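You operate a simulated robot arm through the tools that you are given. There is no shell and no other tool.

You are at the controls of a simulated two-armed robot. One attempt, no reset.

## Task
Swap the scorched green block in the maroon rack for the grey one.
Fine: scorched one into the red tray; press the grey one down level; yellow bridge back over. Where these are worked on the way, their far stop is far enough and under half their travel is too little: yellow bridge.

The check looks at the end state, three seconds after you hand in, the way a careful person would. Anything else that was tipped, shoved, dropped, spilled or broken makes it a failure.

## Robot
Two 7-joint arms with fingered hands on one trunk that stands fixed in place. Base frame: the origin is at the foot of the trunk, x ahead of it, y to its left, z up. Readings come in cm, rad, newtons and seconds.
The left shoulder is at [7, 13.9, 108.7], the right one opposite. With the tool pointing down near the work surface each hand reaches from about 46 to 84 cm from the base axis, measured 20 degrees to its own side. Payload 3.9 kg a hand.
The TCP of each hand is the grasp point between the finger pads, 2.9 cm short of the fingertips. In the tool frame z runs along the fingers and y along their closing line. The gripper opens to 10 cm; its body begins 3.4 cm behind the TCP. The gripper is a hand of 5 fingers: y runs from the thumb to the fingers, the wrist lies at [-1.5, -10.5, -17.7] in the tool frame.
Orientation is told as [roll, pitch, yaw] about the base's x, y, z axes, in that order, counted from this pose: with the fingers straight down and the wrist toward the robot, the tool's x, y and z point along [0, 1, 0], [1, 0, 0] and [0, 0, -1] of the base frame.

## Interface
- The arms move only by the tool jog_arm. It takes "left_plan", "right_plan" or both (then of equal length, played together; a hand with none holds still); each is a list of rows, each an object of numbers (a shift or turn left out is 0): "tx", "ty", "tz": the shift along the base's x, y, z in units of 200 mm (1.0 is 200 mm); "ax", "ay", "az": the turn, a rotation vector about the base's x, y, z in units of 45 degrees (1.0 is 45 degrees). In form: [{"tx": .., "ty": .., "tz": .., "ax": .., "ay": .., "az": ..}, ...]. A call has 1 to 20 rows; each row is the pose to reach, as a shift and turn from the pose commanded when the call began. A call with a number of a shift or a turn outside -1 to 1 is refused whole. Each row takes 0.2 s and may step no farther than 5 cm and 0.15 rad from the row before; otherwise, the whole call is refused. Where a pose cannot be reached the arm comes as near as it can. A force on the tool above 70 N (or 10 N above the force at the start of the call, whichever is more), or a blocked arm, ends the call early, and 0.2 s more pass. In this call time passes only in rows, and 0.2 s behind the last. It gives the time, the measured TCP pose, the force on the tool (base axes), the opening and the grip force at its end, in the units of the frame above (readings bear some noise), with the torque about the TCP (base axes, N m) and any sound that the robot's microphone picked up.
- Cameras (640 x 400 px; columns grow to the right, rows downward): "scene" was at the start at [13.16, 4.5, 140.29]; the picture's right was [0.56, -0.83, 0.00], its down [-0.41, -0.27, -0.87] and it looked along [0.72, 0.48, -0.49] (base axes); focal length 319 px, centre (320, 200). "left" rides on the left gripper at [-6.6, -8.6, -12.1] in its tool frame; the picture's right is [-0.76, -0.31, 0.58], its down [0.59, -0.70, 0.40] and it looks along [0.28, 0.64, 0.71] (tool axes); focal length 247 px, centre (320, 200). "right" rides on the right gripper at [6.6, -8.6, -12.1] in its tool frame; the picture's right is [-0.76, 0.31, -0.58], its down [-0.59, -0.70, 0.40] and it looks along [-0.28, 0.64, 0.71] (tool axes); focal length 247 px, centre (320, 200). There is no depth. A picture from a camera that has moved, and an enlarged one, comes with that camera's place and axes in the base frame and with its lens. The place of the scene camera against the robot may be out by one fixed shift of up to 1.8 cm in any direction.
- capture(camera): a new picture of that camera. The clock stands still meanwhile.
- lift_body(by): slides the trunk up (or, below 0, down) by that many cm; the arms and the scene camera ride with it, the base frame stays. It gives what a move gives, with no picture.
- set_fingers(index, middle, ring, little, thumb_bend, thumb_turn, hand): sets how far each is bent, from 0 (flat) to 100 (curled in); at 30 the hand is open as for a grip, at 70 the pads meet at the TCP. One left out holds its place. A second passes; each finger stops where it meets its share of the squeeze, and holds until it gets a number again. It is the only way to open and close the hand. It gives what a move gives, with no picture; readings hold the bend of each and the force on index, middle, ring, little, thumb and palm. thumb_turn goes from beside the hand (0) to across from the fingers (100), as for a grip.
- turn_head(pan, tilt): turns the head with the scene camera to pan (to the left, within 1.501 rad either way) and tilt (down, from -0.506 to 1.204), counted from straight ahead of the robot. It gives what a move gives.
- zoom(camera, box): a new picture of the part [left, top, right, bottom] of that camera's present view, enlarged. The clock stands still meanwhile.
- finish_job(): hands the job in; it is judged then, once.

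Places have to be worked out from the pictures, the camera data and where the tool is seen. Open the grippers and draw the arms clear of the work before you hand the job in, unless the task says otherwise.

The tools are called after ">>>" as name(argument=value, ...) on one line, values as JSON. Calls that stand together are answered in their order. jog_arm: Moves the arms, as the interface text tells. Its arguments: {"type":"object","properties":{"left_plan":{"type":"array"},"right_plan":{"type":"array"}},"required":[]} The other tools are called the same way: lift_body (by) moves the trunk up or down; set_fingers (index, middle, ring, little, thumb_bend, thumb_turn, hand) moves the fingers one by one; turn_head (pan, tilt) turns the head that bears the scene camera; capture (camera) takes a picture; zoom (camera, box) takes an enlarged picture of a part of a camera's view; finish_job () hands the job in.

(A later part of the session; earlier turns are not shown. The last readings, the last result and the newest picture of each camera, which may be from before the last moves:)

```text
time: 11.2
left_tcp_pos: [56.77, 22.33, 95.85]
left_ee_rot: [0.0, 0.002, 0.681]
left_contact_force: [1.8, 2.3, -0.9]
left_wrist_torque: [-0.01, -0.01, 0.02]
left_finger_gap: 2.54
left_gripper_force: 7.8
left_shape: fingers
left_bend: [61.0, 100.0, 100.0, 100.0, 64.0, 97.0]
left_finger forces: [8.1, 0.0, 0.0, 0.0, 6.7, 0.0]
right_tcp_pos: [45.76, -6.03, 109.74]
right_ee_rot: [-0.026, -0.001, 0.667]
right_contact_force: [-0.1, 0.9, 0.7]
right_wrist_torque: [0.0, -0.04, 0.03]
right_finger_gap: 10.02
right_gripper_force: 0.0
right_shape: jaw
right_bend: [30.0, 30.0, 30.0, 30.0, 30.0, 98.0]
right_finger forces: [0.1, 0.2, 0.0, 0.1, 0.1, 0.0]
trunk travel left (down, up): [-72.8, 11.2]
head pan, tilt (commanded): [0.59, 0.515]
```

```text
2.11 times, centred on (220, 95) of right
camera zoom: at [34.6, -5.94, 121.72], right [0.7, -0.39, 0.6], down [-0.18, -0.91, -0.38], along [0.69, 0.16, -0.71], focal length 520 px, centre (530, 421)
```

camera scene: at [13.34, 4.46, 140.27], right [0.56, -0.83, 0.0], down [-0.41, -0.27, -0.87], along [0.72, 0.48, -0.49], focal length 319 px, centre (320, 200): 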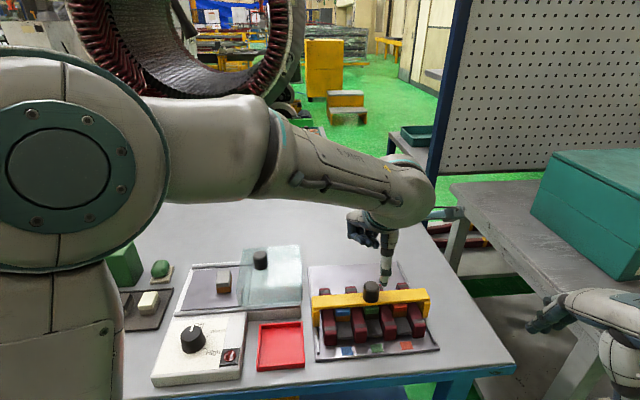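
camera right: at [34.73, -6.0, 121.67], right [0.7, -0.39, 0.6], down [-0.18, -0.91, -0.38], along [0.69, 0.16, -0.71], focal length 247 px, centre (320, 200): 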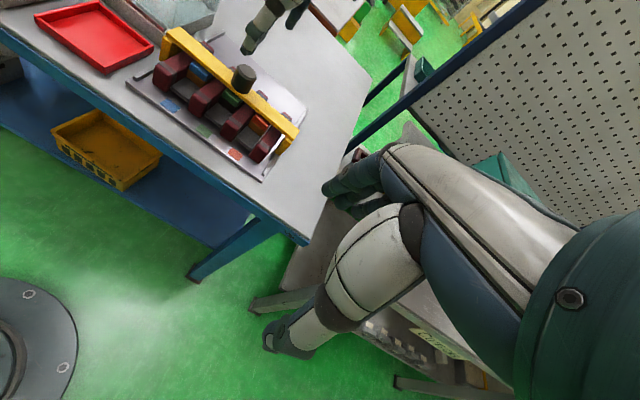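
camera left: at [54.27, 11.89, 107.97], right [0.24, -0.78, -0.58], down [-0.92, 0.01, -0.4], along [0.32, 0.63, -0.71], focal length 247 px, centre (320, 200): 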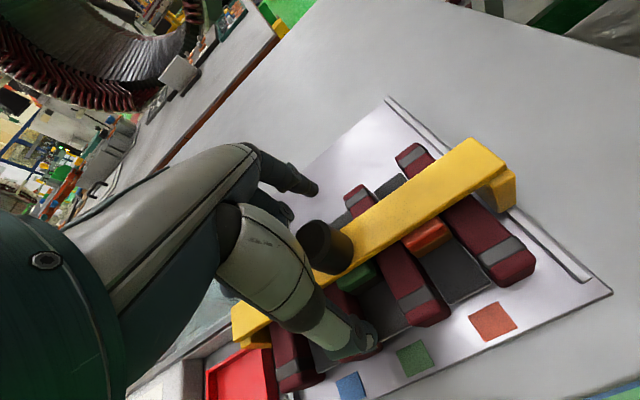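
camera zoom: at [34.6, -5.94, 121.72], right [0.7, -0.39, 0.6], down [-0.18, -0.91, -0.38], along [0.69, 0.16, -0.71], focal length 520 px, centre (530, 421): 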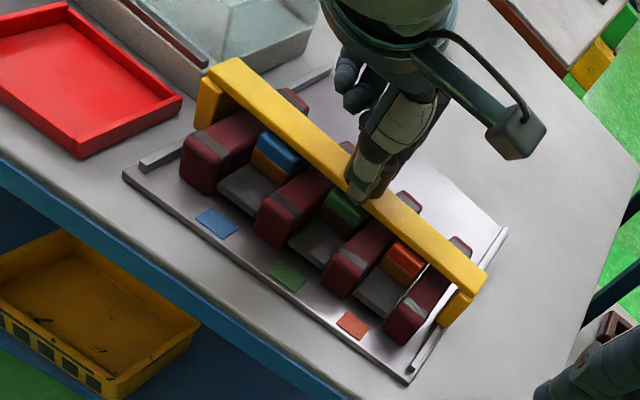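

The knob is gripped (gap 2.5 cm). I push 2 cm along the rack's depth direction as a trial and read the force.

>>> jog_arm(left_plan=[{"tx": 0.0388, "ty": 0.0315}, {"tx": 0.0776, "ty": 0.0631}])

>>> zoom(camera="right", box=[120, 0, 320, 190])

```text
time: 11.8
left_tcp_pos: [58.37, 23.61, 95.85]
left_ee_rot: [0.001, 0.002, 0.683]
left_contact_force: [1.8, -0.5, -5.2]
left_wrist_torque: [-0.01, 0.03, -0.01]
left_finger_gap: 2.51
left_gripper_force: 7.1
left_shape: fingers
left_bend: [62.0, 100.0, 100.0, 100.0, 63.0, 97.0]
left_finger forces: [7.5, 0.1, 0.0, 0.1, 6.8, 0.0]
right_tcp_pos: [45.79, -5.89, 109.66]
right_ee_rot: [-0.025, 0.0, 0.667]
right_contact_force: [-0.1, -0.8, 0.1]
right_wrist_torque: [0.01, 0.02, -0.01]
right_finger_gap: 10.02
right_gripper_force: 0.0
right_shape: jaw
right_bend: [30.0, 30.0, 30.0, 30.0, 30.0, 98.0]
right_finger forces: [0.0, 0.0, 0.0, 0.0, 0.0, 0.1]
trunk travel left (down, up): [-72.8, 11.2]
head pan, tilt (commanded): [0.59, 0.515]
```

```text
2.11 times, centred on (220, 95) of right
camera zoom: at [34.67, -5.92, 121.69], right [0.7, -0.39, 0.6], down [-0.18, -0.91, -0.38], along [0.69, 0.16, -0.71], focal length 520 px, centre (530, 421)
```

zoom: 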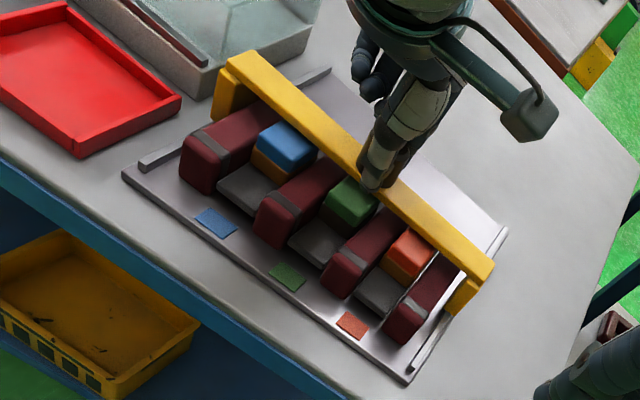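

The bridge slides freely along its rails. I continue 8 cm more toward the back.

>>> jog_arm(left_plan=[{"tx": 0.0388, "ty": 0.0315}, {"tx": 0.0776, "ty": 0.0631}, {"tx": 0.1164, "ty": 0.0946}, {"tx": 0.1552, "ty": 0.1262}, {"tx": 0.194, "ty": 0.1577}, {"tx": 0.2328, "ty": 0.1893}, {"tx": 0.2716, "ty": 0.2208}, {"tx": 0.3104, "ty": 0.2524}])

>>> zoom(camera="right", box=[120, 0, 320, 190])

>>> capture(camera="left")

```text
time: 13.6
left_tcp_pos: [64.53, 28.73, 95.91]
left_ee_rot: [0.0, 0.002, 0.681]
left_contact_force: [0.0, -1.1, -1.4]
left_wrist_torque: [-0.06, 0.05, 0.0]
left_finger_gap: 2.48
left_gripper_force: 6.9
left_shape: fingers
left_bend: [62.0, 100.0, 100.0, 100.0, 63.0, 97.0]
left_finger forces: [7.0, 0.0, 0.0, 0.1, 7.3, 0.0]
right_tcp_pos: [45.63, -6.03, 109.74]
right_ee_rot: [-0.029, 0.001, 0.667]
right_contact_force: [0.2, -0.2, 0.1]
right_wrist_torque: [-0.02, -0.02, 0.0]
right_finger_gap: 9.93
right_gripper_force: 0.1
right_shape: jaw
right_bend: [30.0, 30.0, 30.0, 30.0, 30.0, 98.0]
right_finger forces: [0.0, 0.0, 0.0, 0.0, 0.1, 0.0]
trunk travel left (down, up): [-72.8, 11.2]
head pan, tilt (commanded): [0.59, 0.515]
```

```text
2.11 times, centred on (220, 95) of right
camera zoom: at [34.61, -5.96, 121.72], right [0.7, -0.39, 0.6], down [-0.18, -0.91, -0.38], along [0.69, 0.16, -0.71], focal length 520 px, centre (530, 421)
```

zoom: 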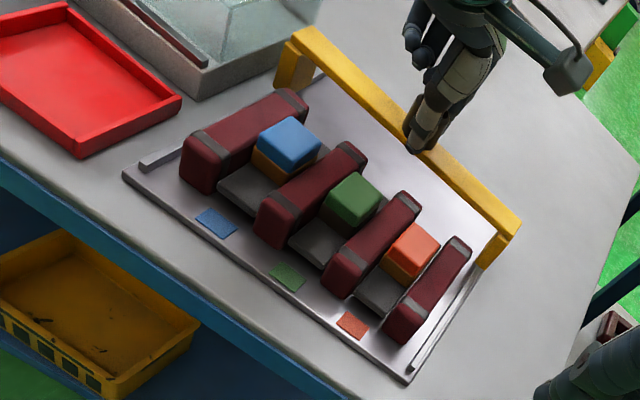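

```text
taken
camera left: at [62.01, 18.23, 108.04], right [0.24, -0.78, -0.58], down [-0.92, 0.01, -0.4], along [0.32, 0.62, -0.71], focal length 247 px, centre (320, 200)
```

left: 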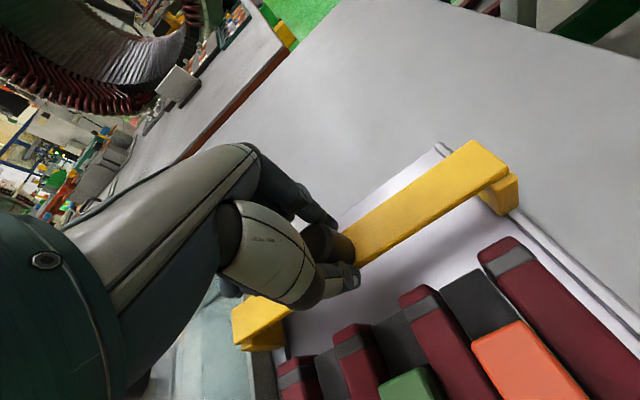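

The bridge is now past the separators. I go on up to 5 cm more to find the far stop.

>>> jog_arm(left_plan=[{"tx": 0.0388, "ty": 0.0315}, {"tx": 0.0776, "ty": 0.0631}, {"tx": 0.1164, "ty": 0.0946}, {"tx": 0.1552, "ty": 0.1262}, {"tx": 0.194, "ty": 0.1577}])

>>> zoom(camera="right", box=[120, 0, 320, 190])

>>> capture(camera="left")

```text
time: 14.8
left_tcp_pos: [68.02, 31.49, 96.17]
left_ee_rot: [0.004, 0.0, 0.68]
left_contact_force: [-21.8, -19.5, -7.0]
left_wrist_torque: [0.08, -0.09, -0.05]
left_finger_gap: 3.71
left_gripper_force: 13.1
left_shape: fingers
left_bend: [70.0, 100.0, 100.0, 100.0, 54.0, 95.0]
left_finger forces: [0.0, 0.0, 0.0, 0.0, 26.9, 0.0]
right_tcp_pos: [45.26, -6.3, 109.92]
right_ee_rot: [-0.024, -0.007, 0.669]
right_contact_force: [0.0, 0.3, 0.0]
right_wrist_torque: [0.04, 0.0, -0.01]
right_finger_gap: 9.98
right_gripper_force: 0.0
right_shape: jaw
right_bend: [30.0, 30.0, 30.0, 30.0, 30.0, 98.0]
right_finger forces: [0.1, 0.0, 0.0, 0.0, 0.1, 0.1]
trunk travel left (down, up): [-72.8, 11.2]
head pan, tilt (commanded): [0.59, 0.515]
```

```text
2.11 times, centred on (220, 95) of right
camera zoom: at [34.21, -6.35, 121.81], right [0.7, -0.4, 0.6], down [-0.18, -0.9, -0.39], along [0.69, 0.16, -0.7], focal length 520 px, centre (530, 421)
```

zoom: 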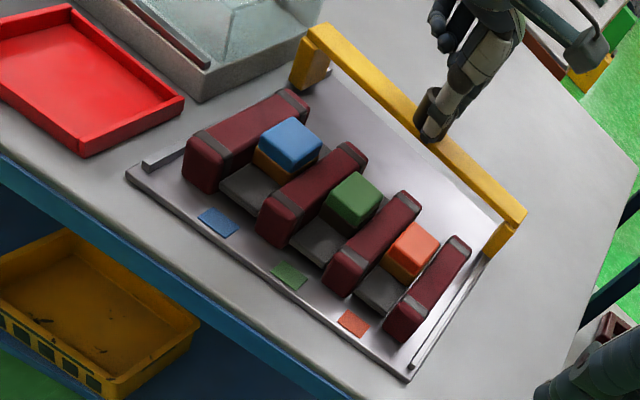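

```text
taken
camera left: at [65.46, 20.95, 108.3], right [0.24, -0.78, -0.58], down [-0.92, 0.02, -0.4], along [0.32, 0.63, -0.71], focal length 247 px, centre (320, 200)
```

left: 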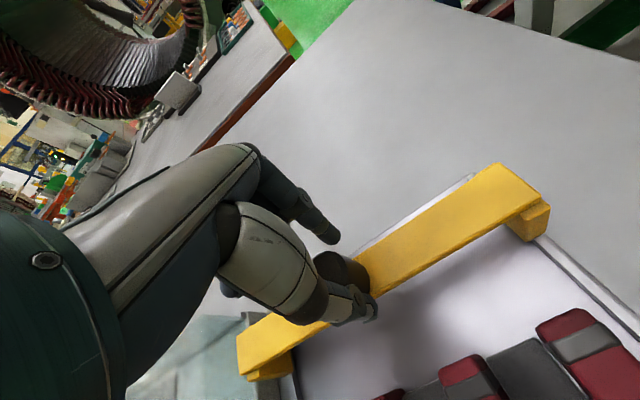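

The bridge has hit its far stop (thumb force 27 N). I ease back about 1.2 cm, release the knob and rise.

>>> jog_arm(left_plan=[{"tx": -0.0466, "ty": -0.0379}])

>>> set_fingers(hand="left", index=30, thumb_bend=30)

>>> jog_arm(left_plan=[{"tz": 0.2}, {"tz": 0.4}, {"tz": 0.6}])

>>> capture(camera="right")

>>> capture(camera="scene")

```text
time: 15.2
left_tcp_pos: [67.26, 31.04, 96.22]
left_ee_rot: [0.0, -0.004, 0.681]
left_contact_force: [-9.2, -11.5, -5.7]
left_wrist_torque: [-0.08, 0.12, 0.0]
left_finger_gap: 2.86
left_gripper_force: 7.4
left_shape: fingers
left_bend: [70.0, 100.0, 100.0, 100.0, 57.0, 95.0]
left_finger forces: [0.0, 0.1, 0.1, 0.0, 14.1, 0.0]
right_tcp_pos: [45.45, -6.12, 109.81]
right_ee_rot: [-0.024, 0.0, 0.667]
right_contact_force: [-0.2, -0.1, 0.9]
right_wrist_torque: [0.0, 0.0, -0.01]
right_finger_gap: 10.01
right_gripper_force: 0.0
right_shape: jaw
right_bend: [30.0, 30.0, 30.0, 30.0, 30.0, 98.0]
right_finger forces: [0.0, 0.1, 0.1, 0.0, 0.0, 0.0]
trunk travel left (down, up): [-72.8, 11.2]
head pan, tilt (commanded): [0.59, 0.515]
```

```text
time: 16.2
left_tcp_pos: [67.32, 30.96, 96.11]
left_ee_rot: [0.0, -0.001, 0.682]
left_contact_force: [0.5, -0.4, -0.2]
left_wrist_torque: [-0.02, 0.0, -0.03]
left_finger_gap: 9.82
left_gripper_force: 0.1
left_shape: fingers
left_bend: [30.0, 100.0, 100.0, 100.0, 30.0, 97.0]
left_finger forces: [0.1, 0.1, 0.1, 0.0, 0.1, 0.0]
right_tcp_pos: [45.55, -6.08, 109.88]
right_ee_rot: [-0.025, -0.001, 0.667]
right_contact_force: [0.3, -0.9, 0.4]
right_wrist_torque: [-0.01, -0.06, 0.0]
right_finger_gap: 9.97
right_gripper_force: 0.0
right_shape: jaw
right_bend: [30.0, 30.0, 30.0, 30.0, 30.0, 98.0]
right_finger forces: [0.0, 0.0, 0.1, 0.0, 0.0, 0.0]
trunk travel left (down, up): [-72.8, 11.2]
head pan, tilt (commanded): [0.59, 0.515]
```

```text
time: 17.0
left_tcp_pos: [67.37, 30.99, 108.17]
left_ee_rot: [0.003, 0.0, 0.684]
left_contact_force: [-0.1, -0.5, 0.3]
left_wrist_torque: [0.01, -0.01, -0.02]
left_finger_gap: 9.85
left_gripper_force: 0.1
left_shape: fingers
left_bend: [30.0, 100.0, 100.0, 100.0, 30.0, 98.0]
left_finger forces: [0.0, 0.0, 0.1, 0.1, 0.1, 0.0]
right_tcp_pos: [45.55, -6.01, 109.83]
right_ee_rot: [-0.027, 0.0, 0.666]
right_contact_force: [0.5, 0.0, 0.2]
right_wrist_torque: [0.01, 0.06, -0.01]
right_finger_gap: 10.02
right_gripper_force: 0.1
right_shape: jaw
right_bend: [30.0, 30.0, 30.0, 30.0, 30.0, 98.0]
right_finger forces: [0.0, 0.0, 0.0, 0.0, 0.0, 0.1]
trunk travel left (down, up): [-72.8, 11.2]
head pan, tilt (commanded): [0.59, 0.515]
```

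```text
taken
camera right: at [34.52, -5.96, 121.74], right [0.7, -0.39, 0.6], down [-0.18, -0.91, -0.38], along [0.69, 0.16, -0.7], focal length 247 px, centre (320, 200)
```

right: 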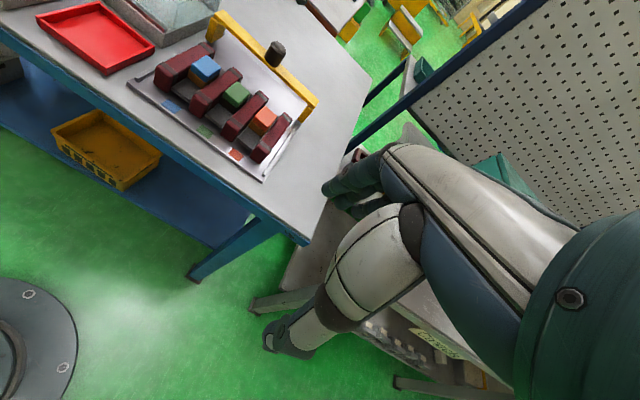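

```text
taken
camera scene: at [13.1, 4.51, 140.29], right [0.56, -0.83, 0.0], down [-0.41, -0.27, -0.87], along [0.72, 0.48, -0.49], focal length 319 px, centre (320, 200)
```

scene: 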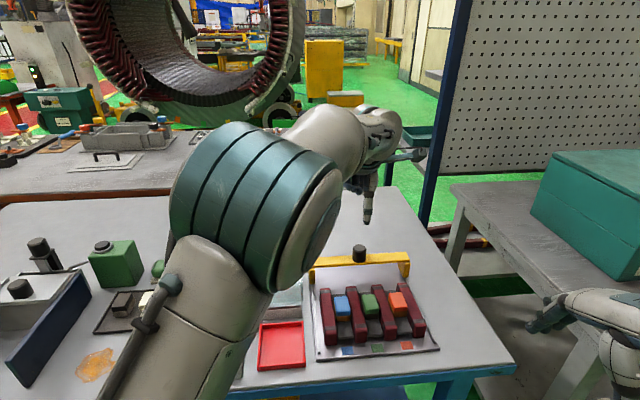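

The rack is clear now with the bridge at the back stop. I zoom both cameras on the blocks.

>>> zoom(camera="right", box=[120, 30, 320, 190])

>>> zoom(camera="scene", box=[310, 270, 440, 360])

>>> zoom(camera="right", box=[180, 45, 290, 135])

```text
2.50 times, centred on (220, 110) of right
camera zoom: at [34.52, -5.96, 121.74], right [0.7, -0.39, 0.6], down [-0.18, -0.91, -0.38], along [0.69, 0.16, -0.7], focal length 617 px, centre (570, 425)
```

zoom: 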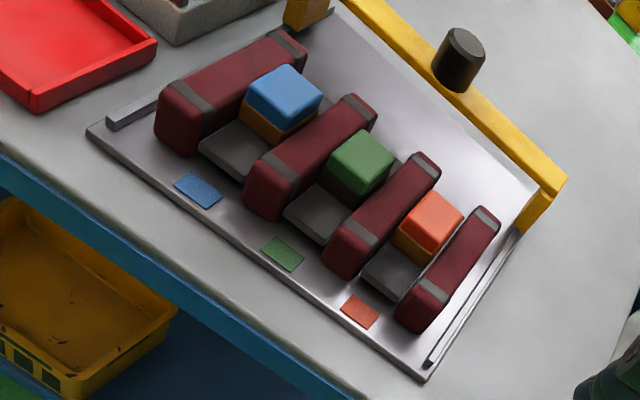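

```text
4.44 times, centred on (375, 315) of scene
camera zoom: at [13.1, 4.51, 140.29], right [0.56, -0.83, 0.0], down [-0.41, -0.27, -0.87], along [0.72, 0.48, -0.49], focal length 1416 px, centre (76, -311)
```

zoom: 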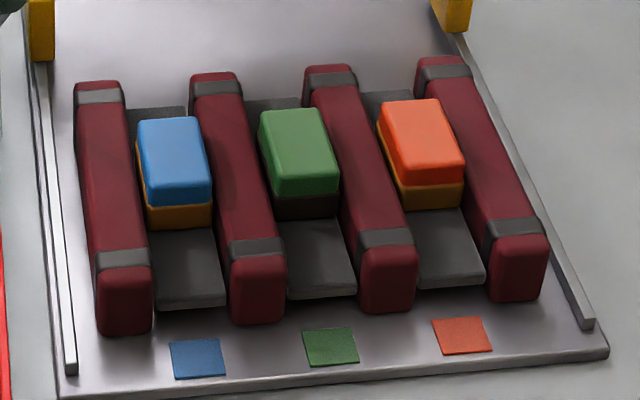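

```text
4.44 times, centred on (235, 90) of right
camera zoom: at [34.52, -5.96, 121.74], right [0.7, -0.39, 0.6], down [-0.18, -0.91, -0.38], along [0.69, 0.16, -0.7], focal length 1098 px, centre (698, 689)
```

zoom: 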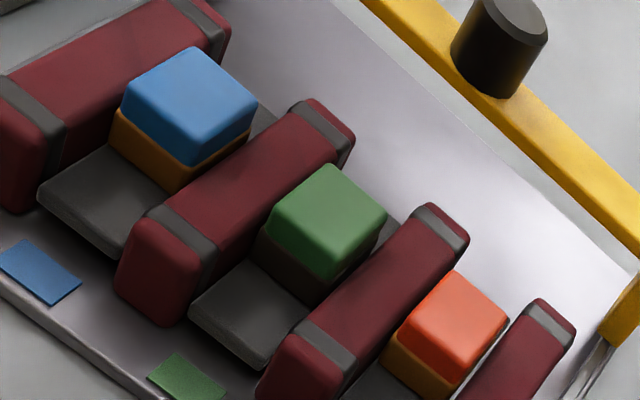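

The blocks' tops are near z≈91.45 with green top centre ≈(56.3,22.2), separator tops ≈90.3. Before grasping I check how low the curled fingers hang relative to the pinch.

>>> zoom(camera="scene", box=[310, 130, 450, 240])

>>> set_fingers(hand="left", middle=0, ring=0, little=0)

>>> zoom(camera="scene", box=[310, 130, 450, 240])

```text
3.64 times, centred on (380, 185) of scene
camera zoom: at [13.1, 4.51, 140.29], right [0.56, -0.83, 0.0], down [-0.41, -0.27, -0.87], along [0.72, 0.48, -0.49], focal length 1159 px, centre (102, 254)
```

zoom: 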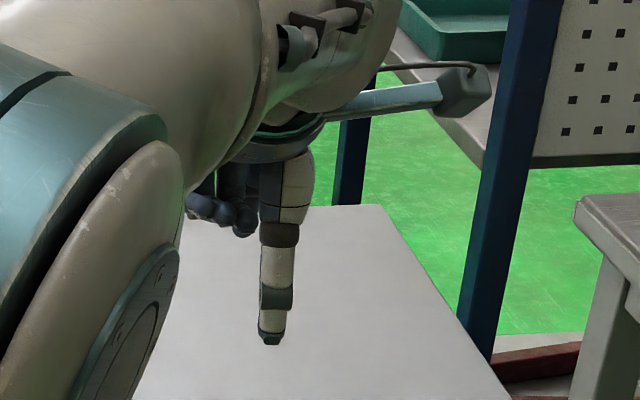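

```text
time: 18.0
left_tcp_pos: [67.52, 31.11, 108.12]
left_ee_rot: [0.0, -0.001, 0.683]
left_contact_force: [-0.1, 0.1, -0.6]
left_wrist_torque: [0.03, -0.01, -0.01]
left_finger_gap: 9.86
left_gripper_force: 0.0
left_shape: fingers
left_bend: [30.0, 0.0, 0.0, 0.0, 30.0, 98.0]
left_finger forces: [0.1, 0.0, 0.0, 0.1, 0.0, 0.1]
right_tcp_pos: [45.56, -6.01, 109.78]
right_ee_rot: [-0.027, 0.0, 0.667]
right_contact_force: [0.1, -0.3, 0.4]
right_wrist_torque: [0.0, 0.02, -0.02]
right_finger_gap: 9.99
right_gripper_force: 0.1
right_shape: jaw
right_bend: [30.0, 30.0, 30.0, 30.0, 30.0, 98.0]
right_finger forces: [0.0, 0.0, 0.0, 0.0, 0.1, 0.0]
trunk travel left (down, up): [-72.8, 11.2]
head pan, tilt (commanded): [0.59, 0.515]
```

```text
3.64 times, centred on (380, 185) of scene
camera zoom: at [13.15, 4.5, 140.29], right [0.56, -0.83, 0.0], down [-0.41, -0.27, -0.87], along [0.72, 0.48, -0.49], focal length 1159 px, centre (102, 254)
```

zoom: 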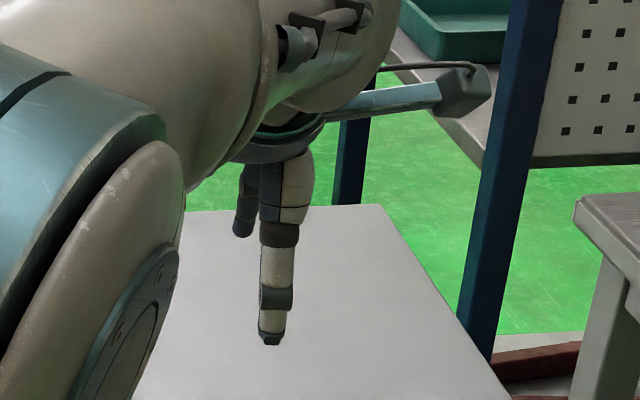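

Curled fingers' knuckles hang about 2 cm below TCP level at 5–6 cm behind the pinch, so I must keep the TCP fairly high over the separators. I curl them again and fly the left hand back to get a close left-camera view of the uncovered green block.

>>> set_fingers(hand="left", middle=100, ring=100, little=100)

>>> jog_arm(left_plan=[{"tx": -0.19, "ty": -0.1}, {"tx": -0.38, "ty": -0.2}, {"tx": -0.57, "ty": -0.3}, {"tx": -0.76, "ty": -0.4}, {"tx": -0.95, "ty": -0.5}])

>>> capture(camera="left")

```text
time: 19.0
left_tcp_pos: [67.32, 31.14, 108.24]
left_ee_rot: [0.002, 0.001, 0.682]
left_contact_force: [0.0, -0.4, -0.2]
left_wrist_torque: [-0.02, 0.02, 0.01]
left_finger_gap: 9.85
left_gripper_force: 0.0
left_shape: fingers
left_bend: [30.0, 100.0, 100.0, 100.0, 30.0, 98.0]
left_finger forces: [0.0, 0.0, 0.0, 0.0, 0.1, 0.0]
right_tcp_pos: [45.51, -5.91, 109.85]
right_ee_rot: [-0.025, -0.001, 0.666]
right_contact_force: [-0.5, 0.6, -0.5]
right_wrist_torque: [0.02, 0.04, -0.02]
right_finger_gap: 9.99
right_gripper_force: 0.0
right_shape: jaw
right_bend: [30.0, 30.0, 30.0, 30.0, 30.0, 98.0]
right_finger forces: [0.0, 0.1, 0.1, 0.1, 0.0, 0.0]
trunk travel left (down, up): [-72.8, 11.2]
head pan, tilt (commanded): [0.59, 0.515]
```

```text
time: 20.2
left_tcp_pos: [55.09, 22.51, 105.6]
left_ee_rot: [-0.015, 0.018, 0.695]
left_contact_force: [0.8, -0.3, -0.4]
left_wrist_torque: [0.02, 0.01, 0.01]
left_finger_gap: 9.87
left_gripper_force: 0.0
left_shape: fingers
left_bend: [30.0, 100.0, 100.0, 100.0, 30.0, 98.0]
left_finger forces: [0.0, 0.0, 0.1, 0.1, 0.0, 0.1]
left hand out of reach, approached as far as the arm can: row 4, 5
right_tcp_pos: [45.58, -5.99, 109.72]
right_ee_rot: [-0.024, 0.0, 0.667]
right_contact_force: [0.7, -0.8, -0.4]
right_wrist_torque: [0.03, -0.03, -0.01]
right_finger_gap: 9.98
right_gripper_force: 0.0
right_shape: jaw
right_bend: [30.0, 30.0, 30.0, 30.0, 30.0, 98.0]
right_finger forces: [0.0, 0.1, 0.1, 0.1, 0.0, 0.0]
trunk travel left (down, up): [-72.8, 11.2]
head pan, tilt (commanded): [0.59, 0.515]
```

```text
taken
camera left: at [52.77, 12.41, 118.09], right [0.25, -0.79, -0.56], down [-0.92, -0.01, -0.4], along [0.31, 0.61, -0.73], focal length 247 px, centre (320, 200)
```

left: 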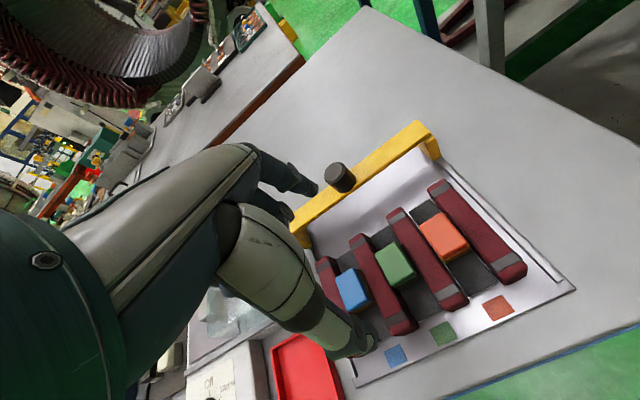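

The arm stopped a bit short, but this view shows the blocks well. I zoom for measurements.

>>> zoom(camera="left", box=[330, 180, 490, 340])

>>> capture(camera="scene")

```text
2.50 times, centred on (410, 260) of left
camera zoom: at [52.77, 12.41, 118.09], right [0.25, -0.79, -0.56], down [-0.92, -0.01, -0.4], along [0.31, 0.61, -0.73], focal length 617 px, centre (95, 50)
```

zoom: 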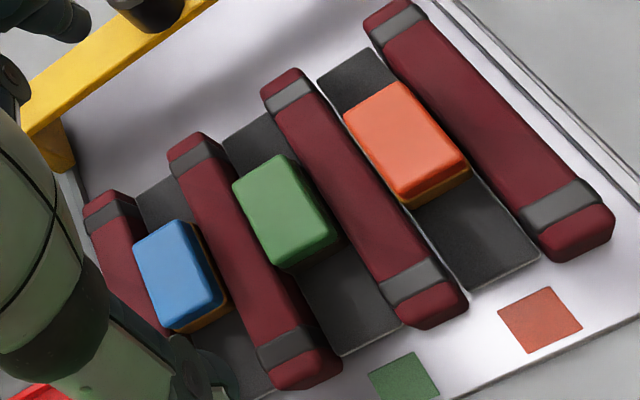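

```text
taken
camera scene: at [13.18, 4.43, 140.29], right [0.56, -0.83, 0.0], down [-0.41, -0.27, -0.87], along [0.72, 0.48, -0.49], focal length 319 px, centre (320, 200)
```

scene: 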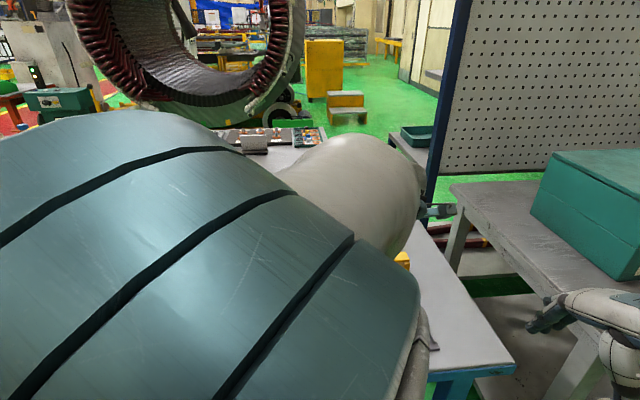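

Block centre measured ≈(56.7,22.25), top z≈91.2, depth ≈4.0 cm. The elbow has drifted in front of the head camera, so I move the hand out to the left to untangle the arm posture.

>>> jog_arm(left_plan=[{"tx": 0.05, "ty": 0.2, "tz": 0.02}, {"tx": 0.05, "ty": 0.4, "tz": 0.04}, {"tx": 0.05, "ty": 0.6, "tz": 0.06}, {"tx": 0.05, "ty": 0.8, "tz": 0.08}, {"tx": 0.05, "ty": 1.0, "tz": 0.1}])

>>> capture(camera="scene")

>>> capture(camera="left")

```text
time: 21.4
left_tcp_pos: [56.48, 42.34, 107.79]
left_ee_rot: [0.0, 0.0, 0.683]
left_contact_force: [-0.4, 0.5, -0.1]
left_wrist_torque: [-0.01, -0.05, -0.01]
left_finger_gap: 9.86
left_gripper_force: 0.0
left_shape: fingers
left_bend: [30.0, 100.0, 100.0, 100.0, 30.0, 98.0]
left_finger forces: [0.1, 0.0, 0.0, 0.0, 0.1, 0.0]
right_tcp_pos: [45.5, -5.88, 109.77]
right_ee_rot: [-0.027, 0.0, 0.666]
right_contact_force: [0.3, 0.0, 1.0]
right_wrist_torque: [0.01, 0.02, -0.01]
right_finger_gap: 10.01
right_gripper_force: 0.0
right_shape: jaw
right_bend: [30.0, 30.0, 30.0, 30.0, 30.0, 98.0]
right_finger forces: [0.0, 0.1, 0.1, 0.0, 0.1, 0.1]
trunk travel left (down, up): [-72.8, 11.2]
head pan, tilt (commanded): [0.59, 0.515]
```

```text
taken
camera scene: at [13.12, 4.63, 140.29], right [0.56, -0.83, 0.0], down [-0.41, -0.28, -0.87], along [0.72, 0.48, -0.49], focal length 319 px, centre (320, 200)
```

scene: 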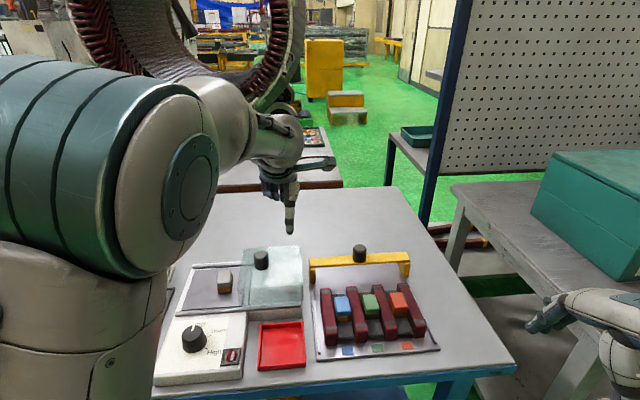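

```text
taken
camera left: at [53.93, 31.97, 119.91], right [0.24, -0.78, -0.58], down [-0.92, 0.01, -0.4], along [0.32, 0.62, -0.71], focal length 247 px, centre (320, 200)
```

left: 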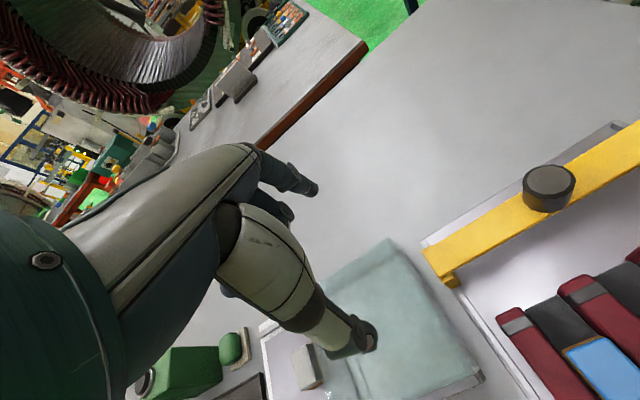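

The posture is better and orientation is back to level. I draw the hand back toward the robot to bring the elbow back further before returning over the rack.

>>> jog_arm(left_plan=[{"tx": -0.2, "ty": 0.05, "tz": 0.05}, {"tx": -0.4, "ty": 0.1, "tz": 0.1}, {"tx": -0.6, "ty": 0.15, "tz": 0.15}, {"tx": -0.8, "ty": 0.2, "tz": 0.2}])

>>> capture(camera="scene")

>>> capture(camera="left")

```text
time: 22.4
left_tcp_pos: [39.67, 46.47, 112.17]
left_ee_rot: [0.001, -0.001, 0.681]
left_contact_force: [0.5, -0.2, 0.8]
left_wrist_torque: [0.0, -0.01, 0.0]
left_finger_gap: 9.87
left_gripper_force: 0.0
left_shape: fingers
left_bend: [30.0, 100.0, 100.0, 100.0, 30.0, 98.0]
left_finger forces: [0.1, 0.0, 0.0, 0.0, 0.0, 0.0]
right_tcp_pos: [45.41, -6.05, 109.81]
right_ee_rot: [-0.026, -0.002, 0.667]
right_contact_force: [-0.4, -0.7, -0.3]
right_wrist_torque: [-0.02, 0.0, 0.01]
right_finger_gap: 10.01
right_gripper_force: 0.1
right_shape: jaw
right_bend: [30.0, 30.0, 30.0, 30.0, 30.0, 98.0]
right_finger forces: [0.0, 0.0, 0.1, 0.0, 0.1, 0.1]
trunk travel left (down, up): [-72.8, 11.2]
head pan, tilt (commanded): [0.59, 0.515]
```

```text
taken
camera scene: at [12.97, 4.49, 140.31], right [0.56, -0.83, 0.0], down [-0.41, -0.27, -0.87], along [0.72, 0.48, -0.49], focal length 319 px, centre (320, 200)
```

scene: 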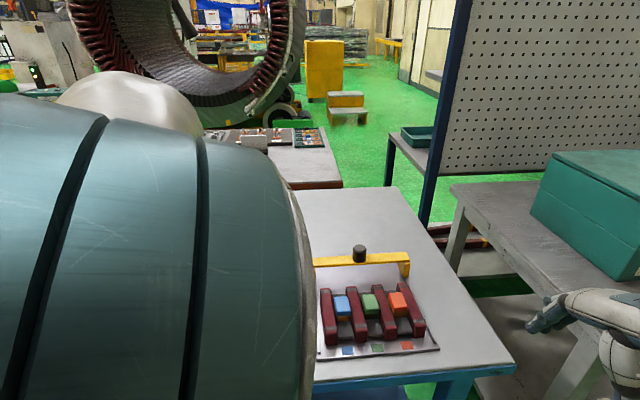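

```text
taken
camera left: at [37.22, 36.09, 124.25], right [0.24, -0.78, -0.58], down [-0.92, 0.01, -0.4], along [0.32, 0.62, -0.71], focal length 247 px, centre (320, 200)
```

left: 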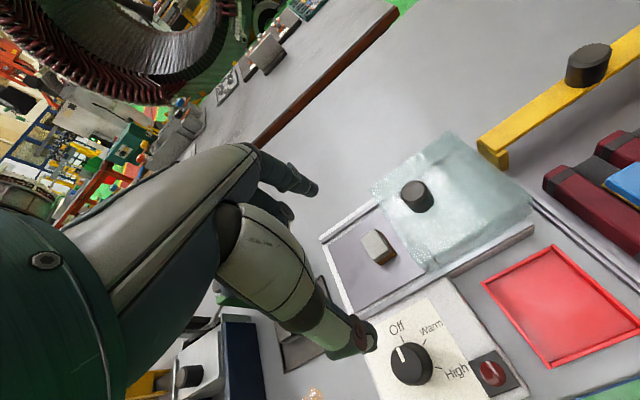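

The elbow is still high by the head. I return to near the starting pose (35,48,122, yaw 0.46) to see whether the arm posture resets.

>>> jog_arm(left_plan=[{"tx": -0.05, "ty": 0.03, "tz": 0.1, "az": -0.07}, {"tx": -0.1, "ty": 0.05, "tz": 0.2, "az": -0.14}, {"tx": -0.16, "ty": 0.07, "tz": 0.35, "az": -0.21}, {"tx": -0.21, "ty": 0.1, "tz": 0.48, "az": -0.28}])

>>> capture(camera="scene")

```text
time: 23.4
left_tcp_pos: [35.94, 48.52, 121.36]
left_ee_rot: [-0.001, 0.0, 0.462]
left_contact_force: [-0.8, 0.4, -1.0]
left_wrist_torque: [-0.03, 0.0, 0.02]
left_finger_gap: 9.87
left_gripper_force: 0.1
left_shape: fingers
left_bend: [30.0, 100.0, 100.0, 100.0, 30.0, 98.0]
left_finger forces: [0.0, 0.1, 0.0, 0.1, 0.0, 0.1]
right_tcp_pos: [45.53, -6.11, 109.96]
right_ee_rot: [-0.028, 0.0, 0.667]
right_contact_force: [0.4, 0.8, 0.2]
right_wrist_torque: [-0.02, 0.02, 0.0]
right_finger_gap: 10.01
right_gripper_force: 0.1
right_shape: jaw
right_bend: [30.0, 30.0, 30.0, 30.0, 30.0, 98.0]
right_finger forces: [0.1, 0.1, 0.0, 0.0, 0.0, 0.1]
trunk travel left (down, up): [-72.8, 11.2]
head pan, tilt (commanded): [0.59, 0.515]
```

```text
taken
camera scene: at [13.08, 4.55, 140.3], right [0.56, -0.83, 0.0], down [-0.41, -0.27, -0.87], along [0.72, 0.48, -0.49], focal length 319 px, centre (320, 200)
```

scene: 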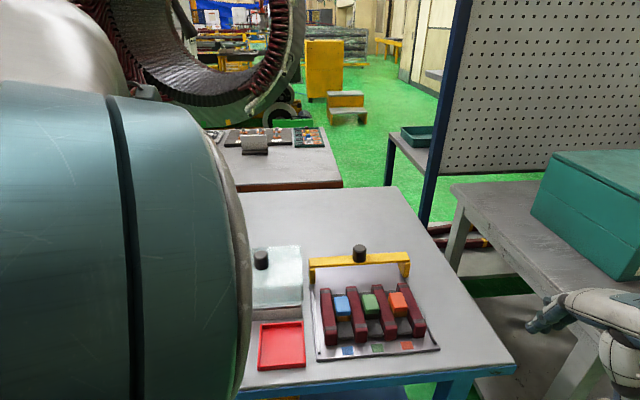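

Posture is path-dependent: the loop over the far stop lifted the elbow. I retrace that path in reverse to undo it, staying well above everything.

>>> jog_arm(left_plan=[{"tx": 0.05, "ty": -0.03, "tz": -0.13, "az": 0.07}, {"tx": 0.11, "ty": -0.05, "tz": -0.28, "az": 0.14}, {"tx": 0.16, "ty": -0.07, "tz": -0.38, "az": 0.21}, {"tx": 0.21, "ty": -0.1, "tz": -0.48, "az": 0.28}, {"tx": 0.41, "ty": -0.15, "tz": -0.53, "az": 0.28}, {"tx": 0.61, "ty": -0.2, "tz": -0.58, "az": 0.28}, {"tx": 0.81, "ty": -0.25, "tz": -0.63, "az": 0.28}, {"tx": 1.0, "ty": -0.3, "tz": -0.68, "az": 0.28}])

>>> jog_arm(left_plan=[{"ty": -0.165}, {"ty": -0.33}, {"ty": -0.495}, {"ty": -0.66}, {"ty": -0.825}, {"tx": 0.19, "ty": -0.74}, {"tx": 0.38, "ty": -0.66}, {"tx": 0.57, "ty": -0.575}])

>>> capture(camera="scene")

```text
time: 25.2
left_tcp_pos: [56.29, 42.59, 108.07]
left_ee_rot: [-0.001, -0.001, 0.683]
left_contact_force: [-0.2, -0.4, -0.2]
left_wrist_torque: [-0.02, 0.04, -0.02]
left_finger_gap: 9.86
left_gripper_force: 0.0
left_shape: fingers
left_bend: [30.0, 100.0, 100.0, 100.0, 30.0, 98.0]
left_finger forces: [0.0, 0.0, 0.0, 0.1, 0.0, 0.0]
right_tcp_pos: [45.73, -5.97, 109.78]
right_ee_rot: [-0.025, -0.001, 0.668]
right_contact_force: [0.0, -0.3, -0.5]
right_wrist_torque: [0.02, 0.03, 0.0]
right_finger_gap: 10.0
right_gripper_force: 0.1
right_shape: jaw
right_bend: [30.0, 30.0, 30.0, 30.0, 30.0, 98.0]
right_finger forces: [0.0, 0.0, 0.0, 0.0, 0.1, 0.0]
trunk travel left (down, up): [-72.8, 11.2]
head pan, tilt (commanded): [0.59, 0.515]
```

```text
time: 27.0
left_tcp_pos: [67.64, 31.07, 107.75]
left_ee_rot: [0.002, 0.003, 0.682]
left_contact_force: [0.2, 0.6, 0.5]
left_wrist_torque: [0.03, 0.04, 0.01]
left_finger_gap: 9.85
left_gripper_force: 0.0
left_shape: fingers
left_bend: [30.0, 100.0, 100.0, 100.0, 30.0, 98.0]
left_finger forces: [0.0, 0.1, 0.1, 0.0, 0.1, 0.0]
right_tcp_pos: [45.76, -6.0, 109.64]
right_ee_rot: [-0.025, 0.002, 0.667]
right_contact_force: [0.5, 0.3, 0.1]
right_wrist_torque: [0.01, 0.02, 0.02]
right_finger_gap: 10.02
right_gripper_force: 0.0
right_shape: jaw
right_bend: [30.0, 30.0, 30.0, 30.0, 30.0, 98.0]
right_finger forces: [0.0, 0.0, 0.1, 0.0, 0.0, 0.0]
trunk travel left (down, up): [-72.8, 11.2]
head pan, tilt (commanded): [0.59, 0.515]
```

```text
taken
camera scene: at [13.34, 4.55, 140.27], right [0.56, -0.83, 0.0], down [-0.41, -0.27, -0.87], along [0.72, 0.48, -0.49], focal length 319 px, centre (320, 200)
```

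scene: 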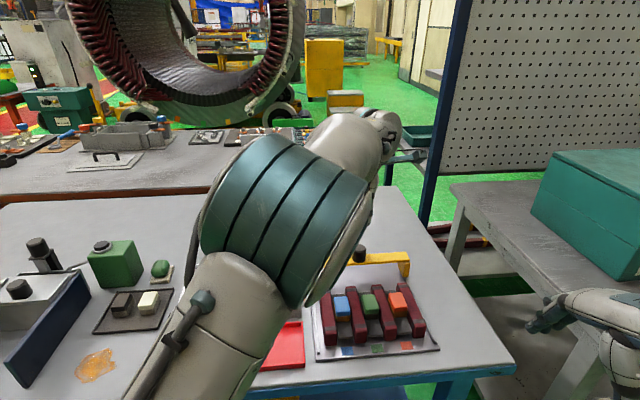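

Back at the far pose. I continue the reverse loop: down to z≈100, then back toward the rack.

>>> jog_arm(left_plan=[{"tz": -0.13}, {"tz": -0.26}, {"tz": -0.38}, {"tx": -0.1, "ty": -0.08, "tz": -0.38}, {"tx": -0.2, "ty": -0.16, "tz": -0.38}, {"tx": -0.3, "ty": -0.25, "tz": -0.38}])

>>> capture(camera="scene")

```text
time: 28.4
left_tcp_pos: [61.14, 26.89, 100.24]
left_ee_rot: [-0.009, 0.01, 0.697]
left_contact_force: [-0.3, -0.6, -1.5]
left_wrist_torque: [-0.01, 0.04, 0.0]
left_finger_gap: 9.87
left_gripper_force: 0.1
left_shape: fingers
left_bend: [30.0, 100.0, 100.0, 100.0, 30.0, 98.0]
left_finger forces: [0.0, 0.0, 0.0, 0.0, 0.0, 0.1]
right_tcp_pos: [45.6, -5.98, 109.81]
right_ee_rot: [-0.027, 0.0, 0.667]
right_contact_force: [-0.1, -0.3, -0.3]
right_wrist_torque: [-0.01, -0.02, -0.01]
right_finger_gap: 9.99
right_gripper_force: 0.0
right_shape: jaw
right_bend: [30.0, 30.0, 30.0, 30.0, 30.0, 98.0]
right_finger forces: [0.1, 0.0, 0.0, 0.0, 0.1, 0.0]
trunk travel left (down, up): [-72.8, 11.2]
head pan, tilt (commanded): [0.59, 0.515]
```

```text
taken
camera scene: at [13.08, 4.51, 140.3], right [0.56, -0.83, 0.0], down [-0.41, -0.27, -0.87], along [0.72, 0.48, -0.49], focal length 319 px, centre (320, 200)
```

scene: 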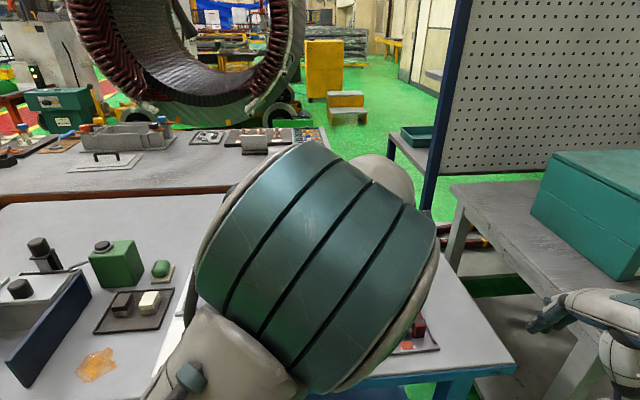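

The elbow is now swung inward, limiting reach. I move back out and up, then tilt the hand about the forward axis to swing the elbow outward to the left.

>>> jog_arm(left_plan=[{"tx": 0.1, "ty": 0.1, "tz": 0.12}, {"tx": 0.2, "ty": 0.2, "tz": 0.25}, {"tx": 0.3, "ty": 0.35, "tz": 0.4}])

>>> jog_arm(left_plan=[{"ax": -0.18}, {"ax": -0.36}, {"ax": -0.54}, {"ax": -0.72}, {"ax": -0.9}])

>>> capture(camera="scene")

```text
time: 29.2
left_tcp_pos: [67.27, 33.49, 108.52]
left_ee_rot: [0.0, 0.001, 0.683]
left_contact_force: [-1.0, 0.4, 0.0]
left_wrist_torque: [-0.01, 0.01, 0.0]
left_finger_gap: 9.88
left_gripper_force: 0.0
left_shape: fingers
left_bend: [30.0, 100.0, 100.0, 100.0, 30.0, 98.0]
left_finger forces: [0.1, 0.0, 0.1, 0.0, 0.0, 0.1]
right_tcp_pos: [45.66, -5.92, 109.84]
right_ee_rot: [-0.026, 0.0, 0.668]
right_contact_force: [0.9, -0.3, 0.0]
right_wrist_torque: [0.01, 0.0, 0.0]
right_finger_gap: 10.0
right_gripper_force: 0.1
right_shape: jaw
right_bend: [30.0, 30.0, 30.0, 30.0, 30.0, 98.0]
right_finger forces: [0.1, 0.0, 0.0, 0.0, 0.0, 0.0]
trunk travel left (down, up): [-72.8, 11.2]
head pan, tilt (commanded): [0.59, 0.515]
```

```text
time: 30.4
left_tcp_pos: [67.29, 33.03, 108.36]
left_ee_rot: [-0.589, 0.422, 0.553]
left_contact_force: [-0.1, -1.0, 0.2]
left_wrist_torque: [0.01, -0.02, -0.02]
left_finger_gap: 9.87
left_gripper_force: 0.1
left_shape: fingers
left_bend: [30.0, 100.0, 100.0, 100.0, 30.0, 98.0]
left_finger forces: [0.1, 0.0, 0.0, 0.0, 0.0, 0.0]
right_tcp_pos: [45.66, -5.91, 109.86]
right_ee_rot: [-0.025, 0.0, 0.667]
right_contact_force: [-0.4, -1.1, 1.0]
right_wrist_torque: [0.01, -0.01, 0.01]
right_finger_gap: 10.0
right_gripper_force: 0.1
right_shape: jaw
right_bend: [30.0, 30.0, 30.0, 30.0, 30.0, 98.0]
right_finger forces: [0.0, 0.0, 0.0, 0.1, 0.1, 0.0]
trunk travel left (down, up): [-72.8, 11.2]
head pan, tilt (commanded): [0.59, 0.515]
```

```text
taken
camera scene: at [13.18, 4.61, 140.29], right [0.56, -0.83, 0.0], down [-0.41, -0.27, -0.87], along [0.72, 0.48, -0.49], focal length 319 px, centre (320, 200)
```

scene: 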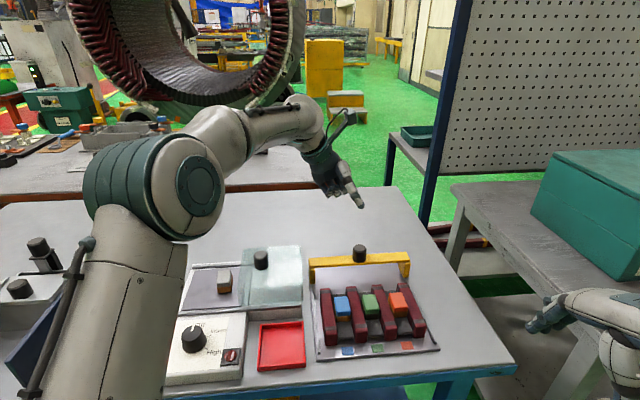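

The elbow swung well out to the left. I retract with the hand tilted, then level it while close in.

>>> jog_arm(left_plan=[{"tx": -0.2, "ty": -0.02, "tz": 0.06}, {"tx": -0.4, "ty": -0.04, "tz": 0.12}, {"tx": -0.6, "ty": -0.06, "tz": 0.18}, {"tx": -0.8, "ty": -0.08, "tz": 0.24}, {"tx": -1.0, "ty": -0.1, "tz": 0.3}])

>>> jog_arm(left_plan=[{"ax": 0.18}, {"ax": 0.36}, {"ax": 0.54}, {"ax": 0.72}, {"ax": 0.9}])

>>> capture(camera="scene")

```text
time: 31.6
left_tcp_pos: [46.94, 31.13, 114.3]
left_ee_rot: [-0.588, 0.418, 0.553]
left_contact_force: [0.3, 0.7, -0.2]
left_wrist_torque: [-0.03, 0.01, -0.01]
left_finger_gap: 9.86
left_gripper_force: 0.0
left_shape: fingers
left_bend: [30.0, 100.0, 100.0, 100.0, 30.0, 98.0]
left_finger forces: [0.0, 0.0, 0.0, 0.0, 0.1, 0.0]
right_tcp_pos: [45.49, -6.06, 109.85]
right_ee_rot: [-0.026, -0.002, 0.666]
right_contact_force: [-0.6, 0.3, 0.4]
right_wrist_torque: [-0.01, -0.03, 0.0]
right_finger_gap: 9.99
right_gripper_force: 0.0
right_shape: jaw
right_bend: [30.0, 30.0, 30.0, 30.0, 30.0, 98.0]
right_finger forces: [0.0, 0.0, 0.1, 0.0, 0.1, 0.0]
trunk travel left (down, up): [-72.8, 11.2]
head pan, tilt (commanded): [0.59, 0.515]
```

```text
time: 32.8
left_tcp_pos: [52.01, 34.4, 113.71]
left_ee_rot: [-0.009, 0.011, 0.689]
left_contact_force: [0.1, 0.0, -0.2]
left_wrist_torque: [0.02, 0.0, 0.0]
left_finger_gap: 9.89
left_gripper_force: 0.0
left_shape: fingers
left_bend: [30.0, 100.0, 100.0, 100.0, 30.0, 98.0]
left_finger forces: [0.1, 0.0, 0.0, 0.0, 0.0, 0.0]
left hand out of reach, approached as far as the arm can: row 2, 3, 4, 5
right_tcp_pos: [45.57, -5.95, 109.9]
right_ee_rot: [-0.026, -0.002, 0.666]
right_contact_force: [0.0, 0.7, -0.2]
right_wrist_torque: [0.01, 0.0, 0.02]
right_finger_gap: 10.0
right_gripper_force: 0.0
right_shape: jaw
right_bend: [30.0, 30.0, 30.0, 30.0, 30.0, 98.0]
right_finger forces: [0.1, 0.1, 0.1, 0.0, 0.0, 0.0]
trunk travel left (down, up): [-72.8, 11.2]
head pan, tilt (commanded): [0.59, 0.515]
```

```text
taken
camera scene: at [13.24, 4.52, 140.28], right [0.56, -0.83, 0.0], down [-0.41, -0.27, -0.87], along [0.72, 0.48, -0.49], focal length 319 px, centre (320, 200)
```

scene: 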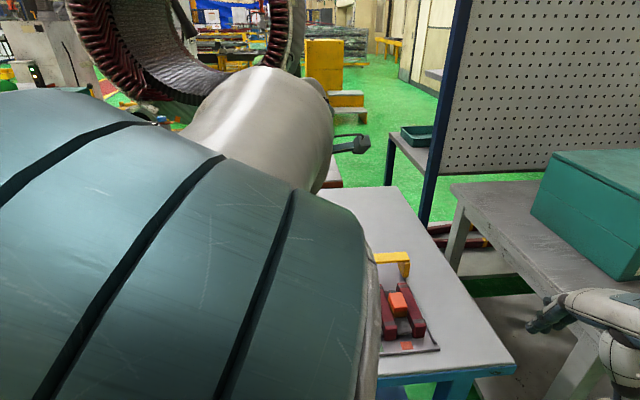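

Leveling close-in brought the elbow back. I'll try again: extend, tilt further to swing the elbow down-left, travel to the left side while tilted, and level there.

>>> jog_arm(left_plan=[{"tx": 0.2, "ty": 0.0, "tz": -0.05}, {"tx": 0.4, "ty": 0.0, "tz": -0.1}, {"tx": 0.6, "ty": 0.0, "tz": -0.15}, {"tx": 0.75, "ty": 0.0, "tz": -0.2}])

>>> jog_arm(left_plan=[{"ax": -0.18}, {"ax": -0.36}, {"ax": -0.54}, {"ax": -0.72}, {"ax": -0.9}, {"ax": -1.0, "ty": 0.05, "tz": 0.05}])

>>> jog_arm(left_plan=[{"ax": -0.18, "tz": 0.05}, {"ax": -0.36, "tz": 0.1}, {"ax": -0.54, "tz": 0.15}])

>>> capture(camera="scene")

```text
time: 33.8
left_tcp_pos: [67.49, 33.86, 109.54]
left_ee_rot: [0.0, 0.003, 0.682]
left_contact_force: [0.2, 0.2, 0.3]
left_wrist_torque: [-0.01, 0.0, 0.02]
left_finger_gap: 9.87
left_gripper_force: 0.0
left_shape: fingers
left_bend: [30.0, 100.0, 100.0, 100.0, 30.0, 98.0]
left_finger forces: [0.0, 0.0, 0.0, 0.1, 0.1, 0.0]
right_tcp_pos: [45.8, -5.97, 109.66]
right_ee_rot: [-0.023, 0.002, 0.666]
right_contact_force: [0.8, 0.1, -0.3]
right_wrist_torque: [-0.02, 0.03, 0.01]
right_finger_gap: 9.99
right_gripper_force: 0.0
right_shape: jaw
right_bend: [30.0, 30.0, 30.0, 30.0, 30.0, 98.0]
right_finger forces: [0.0, 0.0, 0.0, 0.1, 0.1, 0.0]
trunk travel left (down, up): [-72.8, 11.2]
head pan, tilt (commanded): [0.59, 0.515]
```

```text
time: 35.2
left_tcp_pos: [67.35, 35.21, 110.71]
left_ee_rot: [-0.663, 0.464, 0.521]
left_contact_force: [0.4, 0.8, 0.3]
left_wrist_torque: [0.02, -0.01, 0.01]
left_finger_gap: 9.89
left_gripper_force: 0.0
left_shape: fingers
left_bend: [30.0, 100.0, 100.0, 100.0, 30.0, 98.0]
left_finger forces: [0.0, 0.0, 0.1, 0.0, 0.1, 0.0]
right_tcp_pos: [45.56, -5.86, 109.77]
right_ee_rot: [-0.027, 0.0, 0.666]
right_contact_force: [0.4, 0.7, 0.5]
right_wrist_torque: [-0.01, -0.02, 0.04]
right_finger_gap: 9.96
right_gripper_force: 0.2
right_shape: jaw
right_bend: [30.0, 30.0, 30.0, 30.0, 30.0, 98.0]
right_finger forces: [0.0, 0.1, 0.0, 0.0, 0.1, 0.0]
trunk travel left (down, up): [-72.8, 11.2]
head pan, tilt (commanded): [0.59, 0.515]
```

```text
time: 36.0
left_tcp_pos: [67.45, 35.13, 113.88]
left_ee_rot: [-1.12, 0.632, 0.279]
left_contact_force: [-0.8, 1.1, 0.1]
left_wrist_torque: [-0.02, -0.02, -0.01]
left_finger_gap: 9.85
left_gripper_force: 0.0
left_shape: fingers
left_bend: [30.0, 100.0, 100.0, 100.0, 30.0, 98.0]
left_finger forces: [0.0, 0.0, 0.0, 0.1, 0.0, 0.0]
right_tcp_pos: [45.59, -5.93, 109.78]
right_ee_rot: [-0.026, 0.002, 0.666]
right_contact_force: [0.5, 0.6, 0.7]
right_wrist_torque: [0.0, 0.0, -0.01]
right_finger_gap: 9.98
right_gripper_force: 0.0
right_shape: jaw
right_bend: [30.0, 30.0, 30.0, 30.0, 30.0, 98.0]
right_finger forces: [0.0, 0.1, 0.1, 0.0, 0.0, 0.0]
trunk travel left (down, up): [-72.8, 11.2]
head pan, tilt (commanded): [0.59, 0.515]
```

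```text
taken
camera scene: at [13.18, 4.55, 140.29], right [0.56, -0.83, 0.0], down [-0.41, -0.27, -0.87], along [0.72, 0.48, -0.49], focal length 319 px, centre (320, 200)
```

scene: 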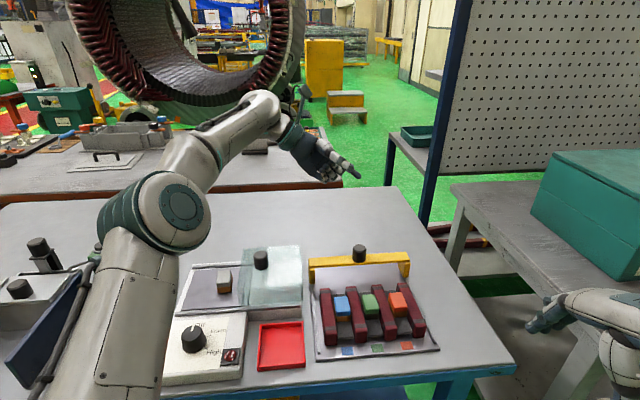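

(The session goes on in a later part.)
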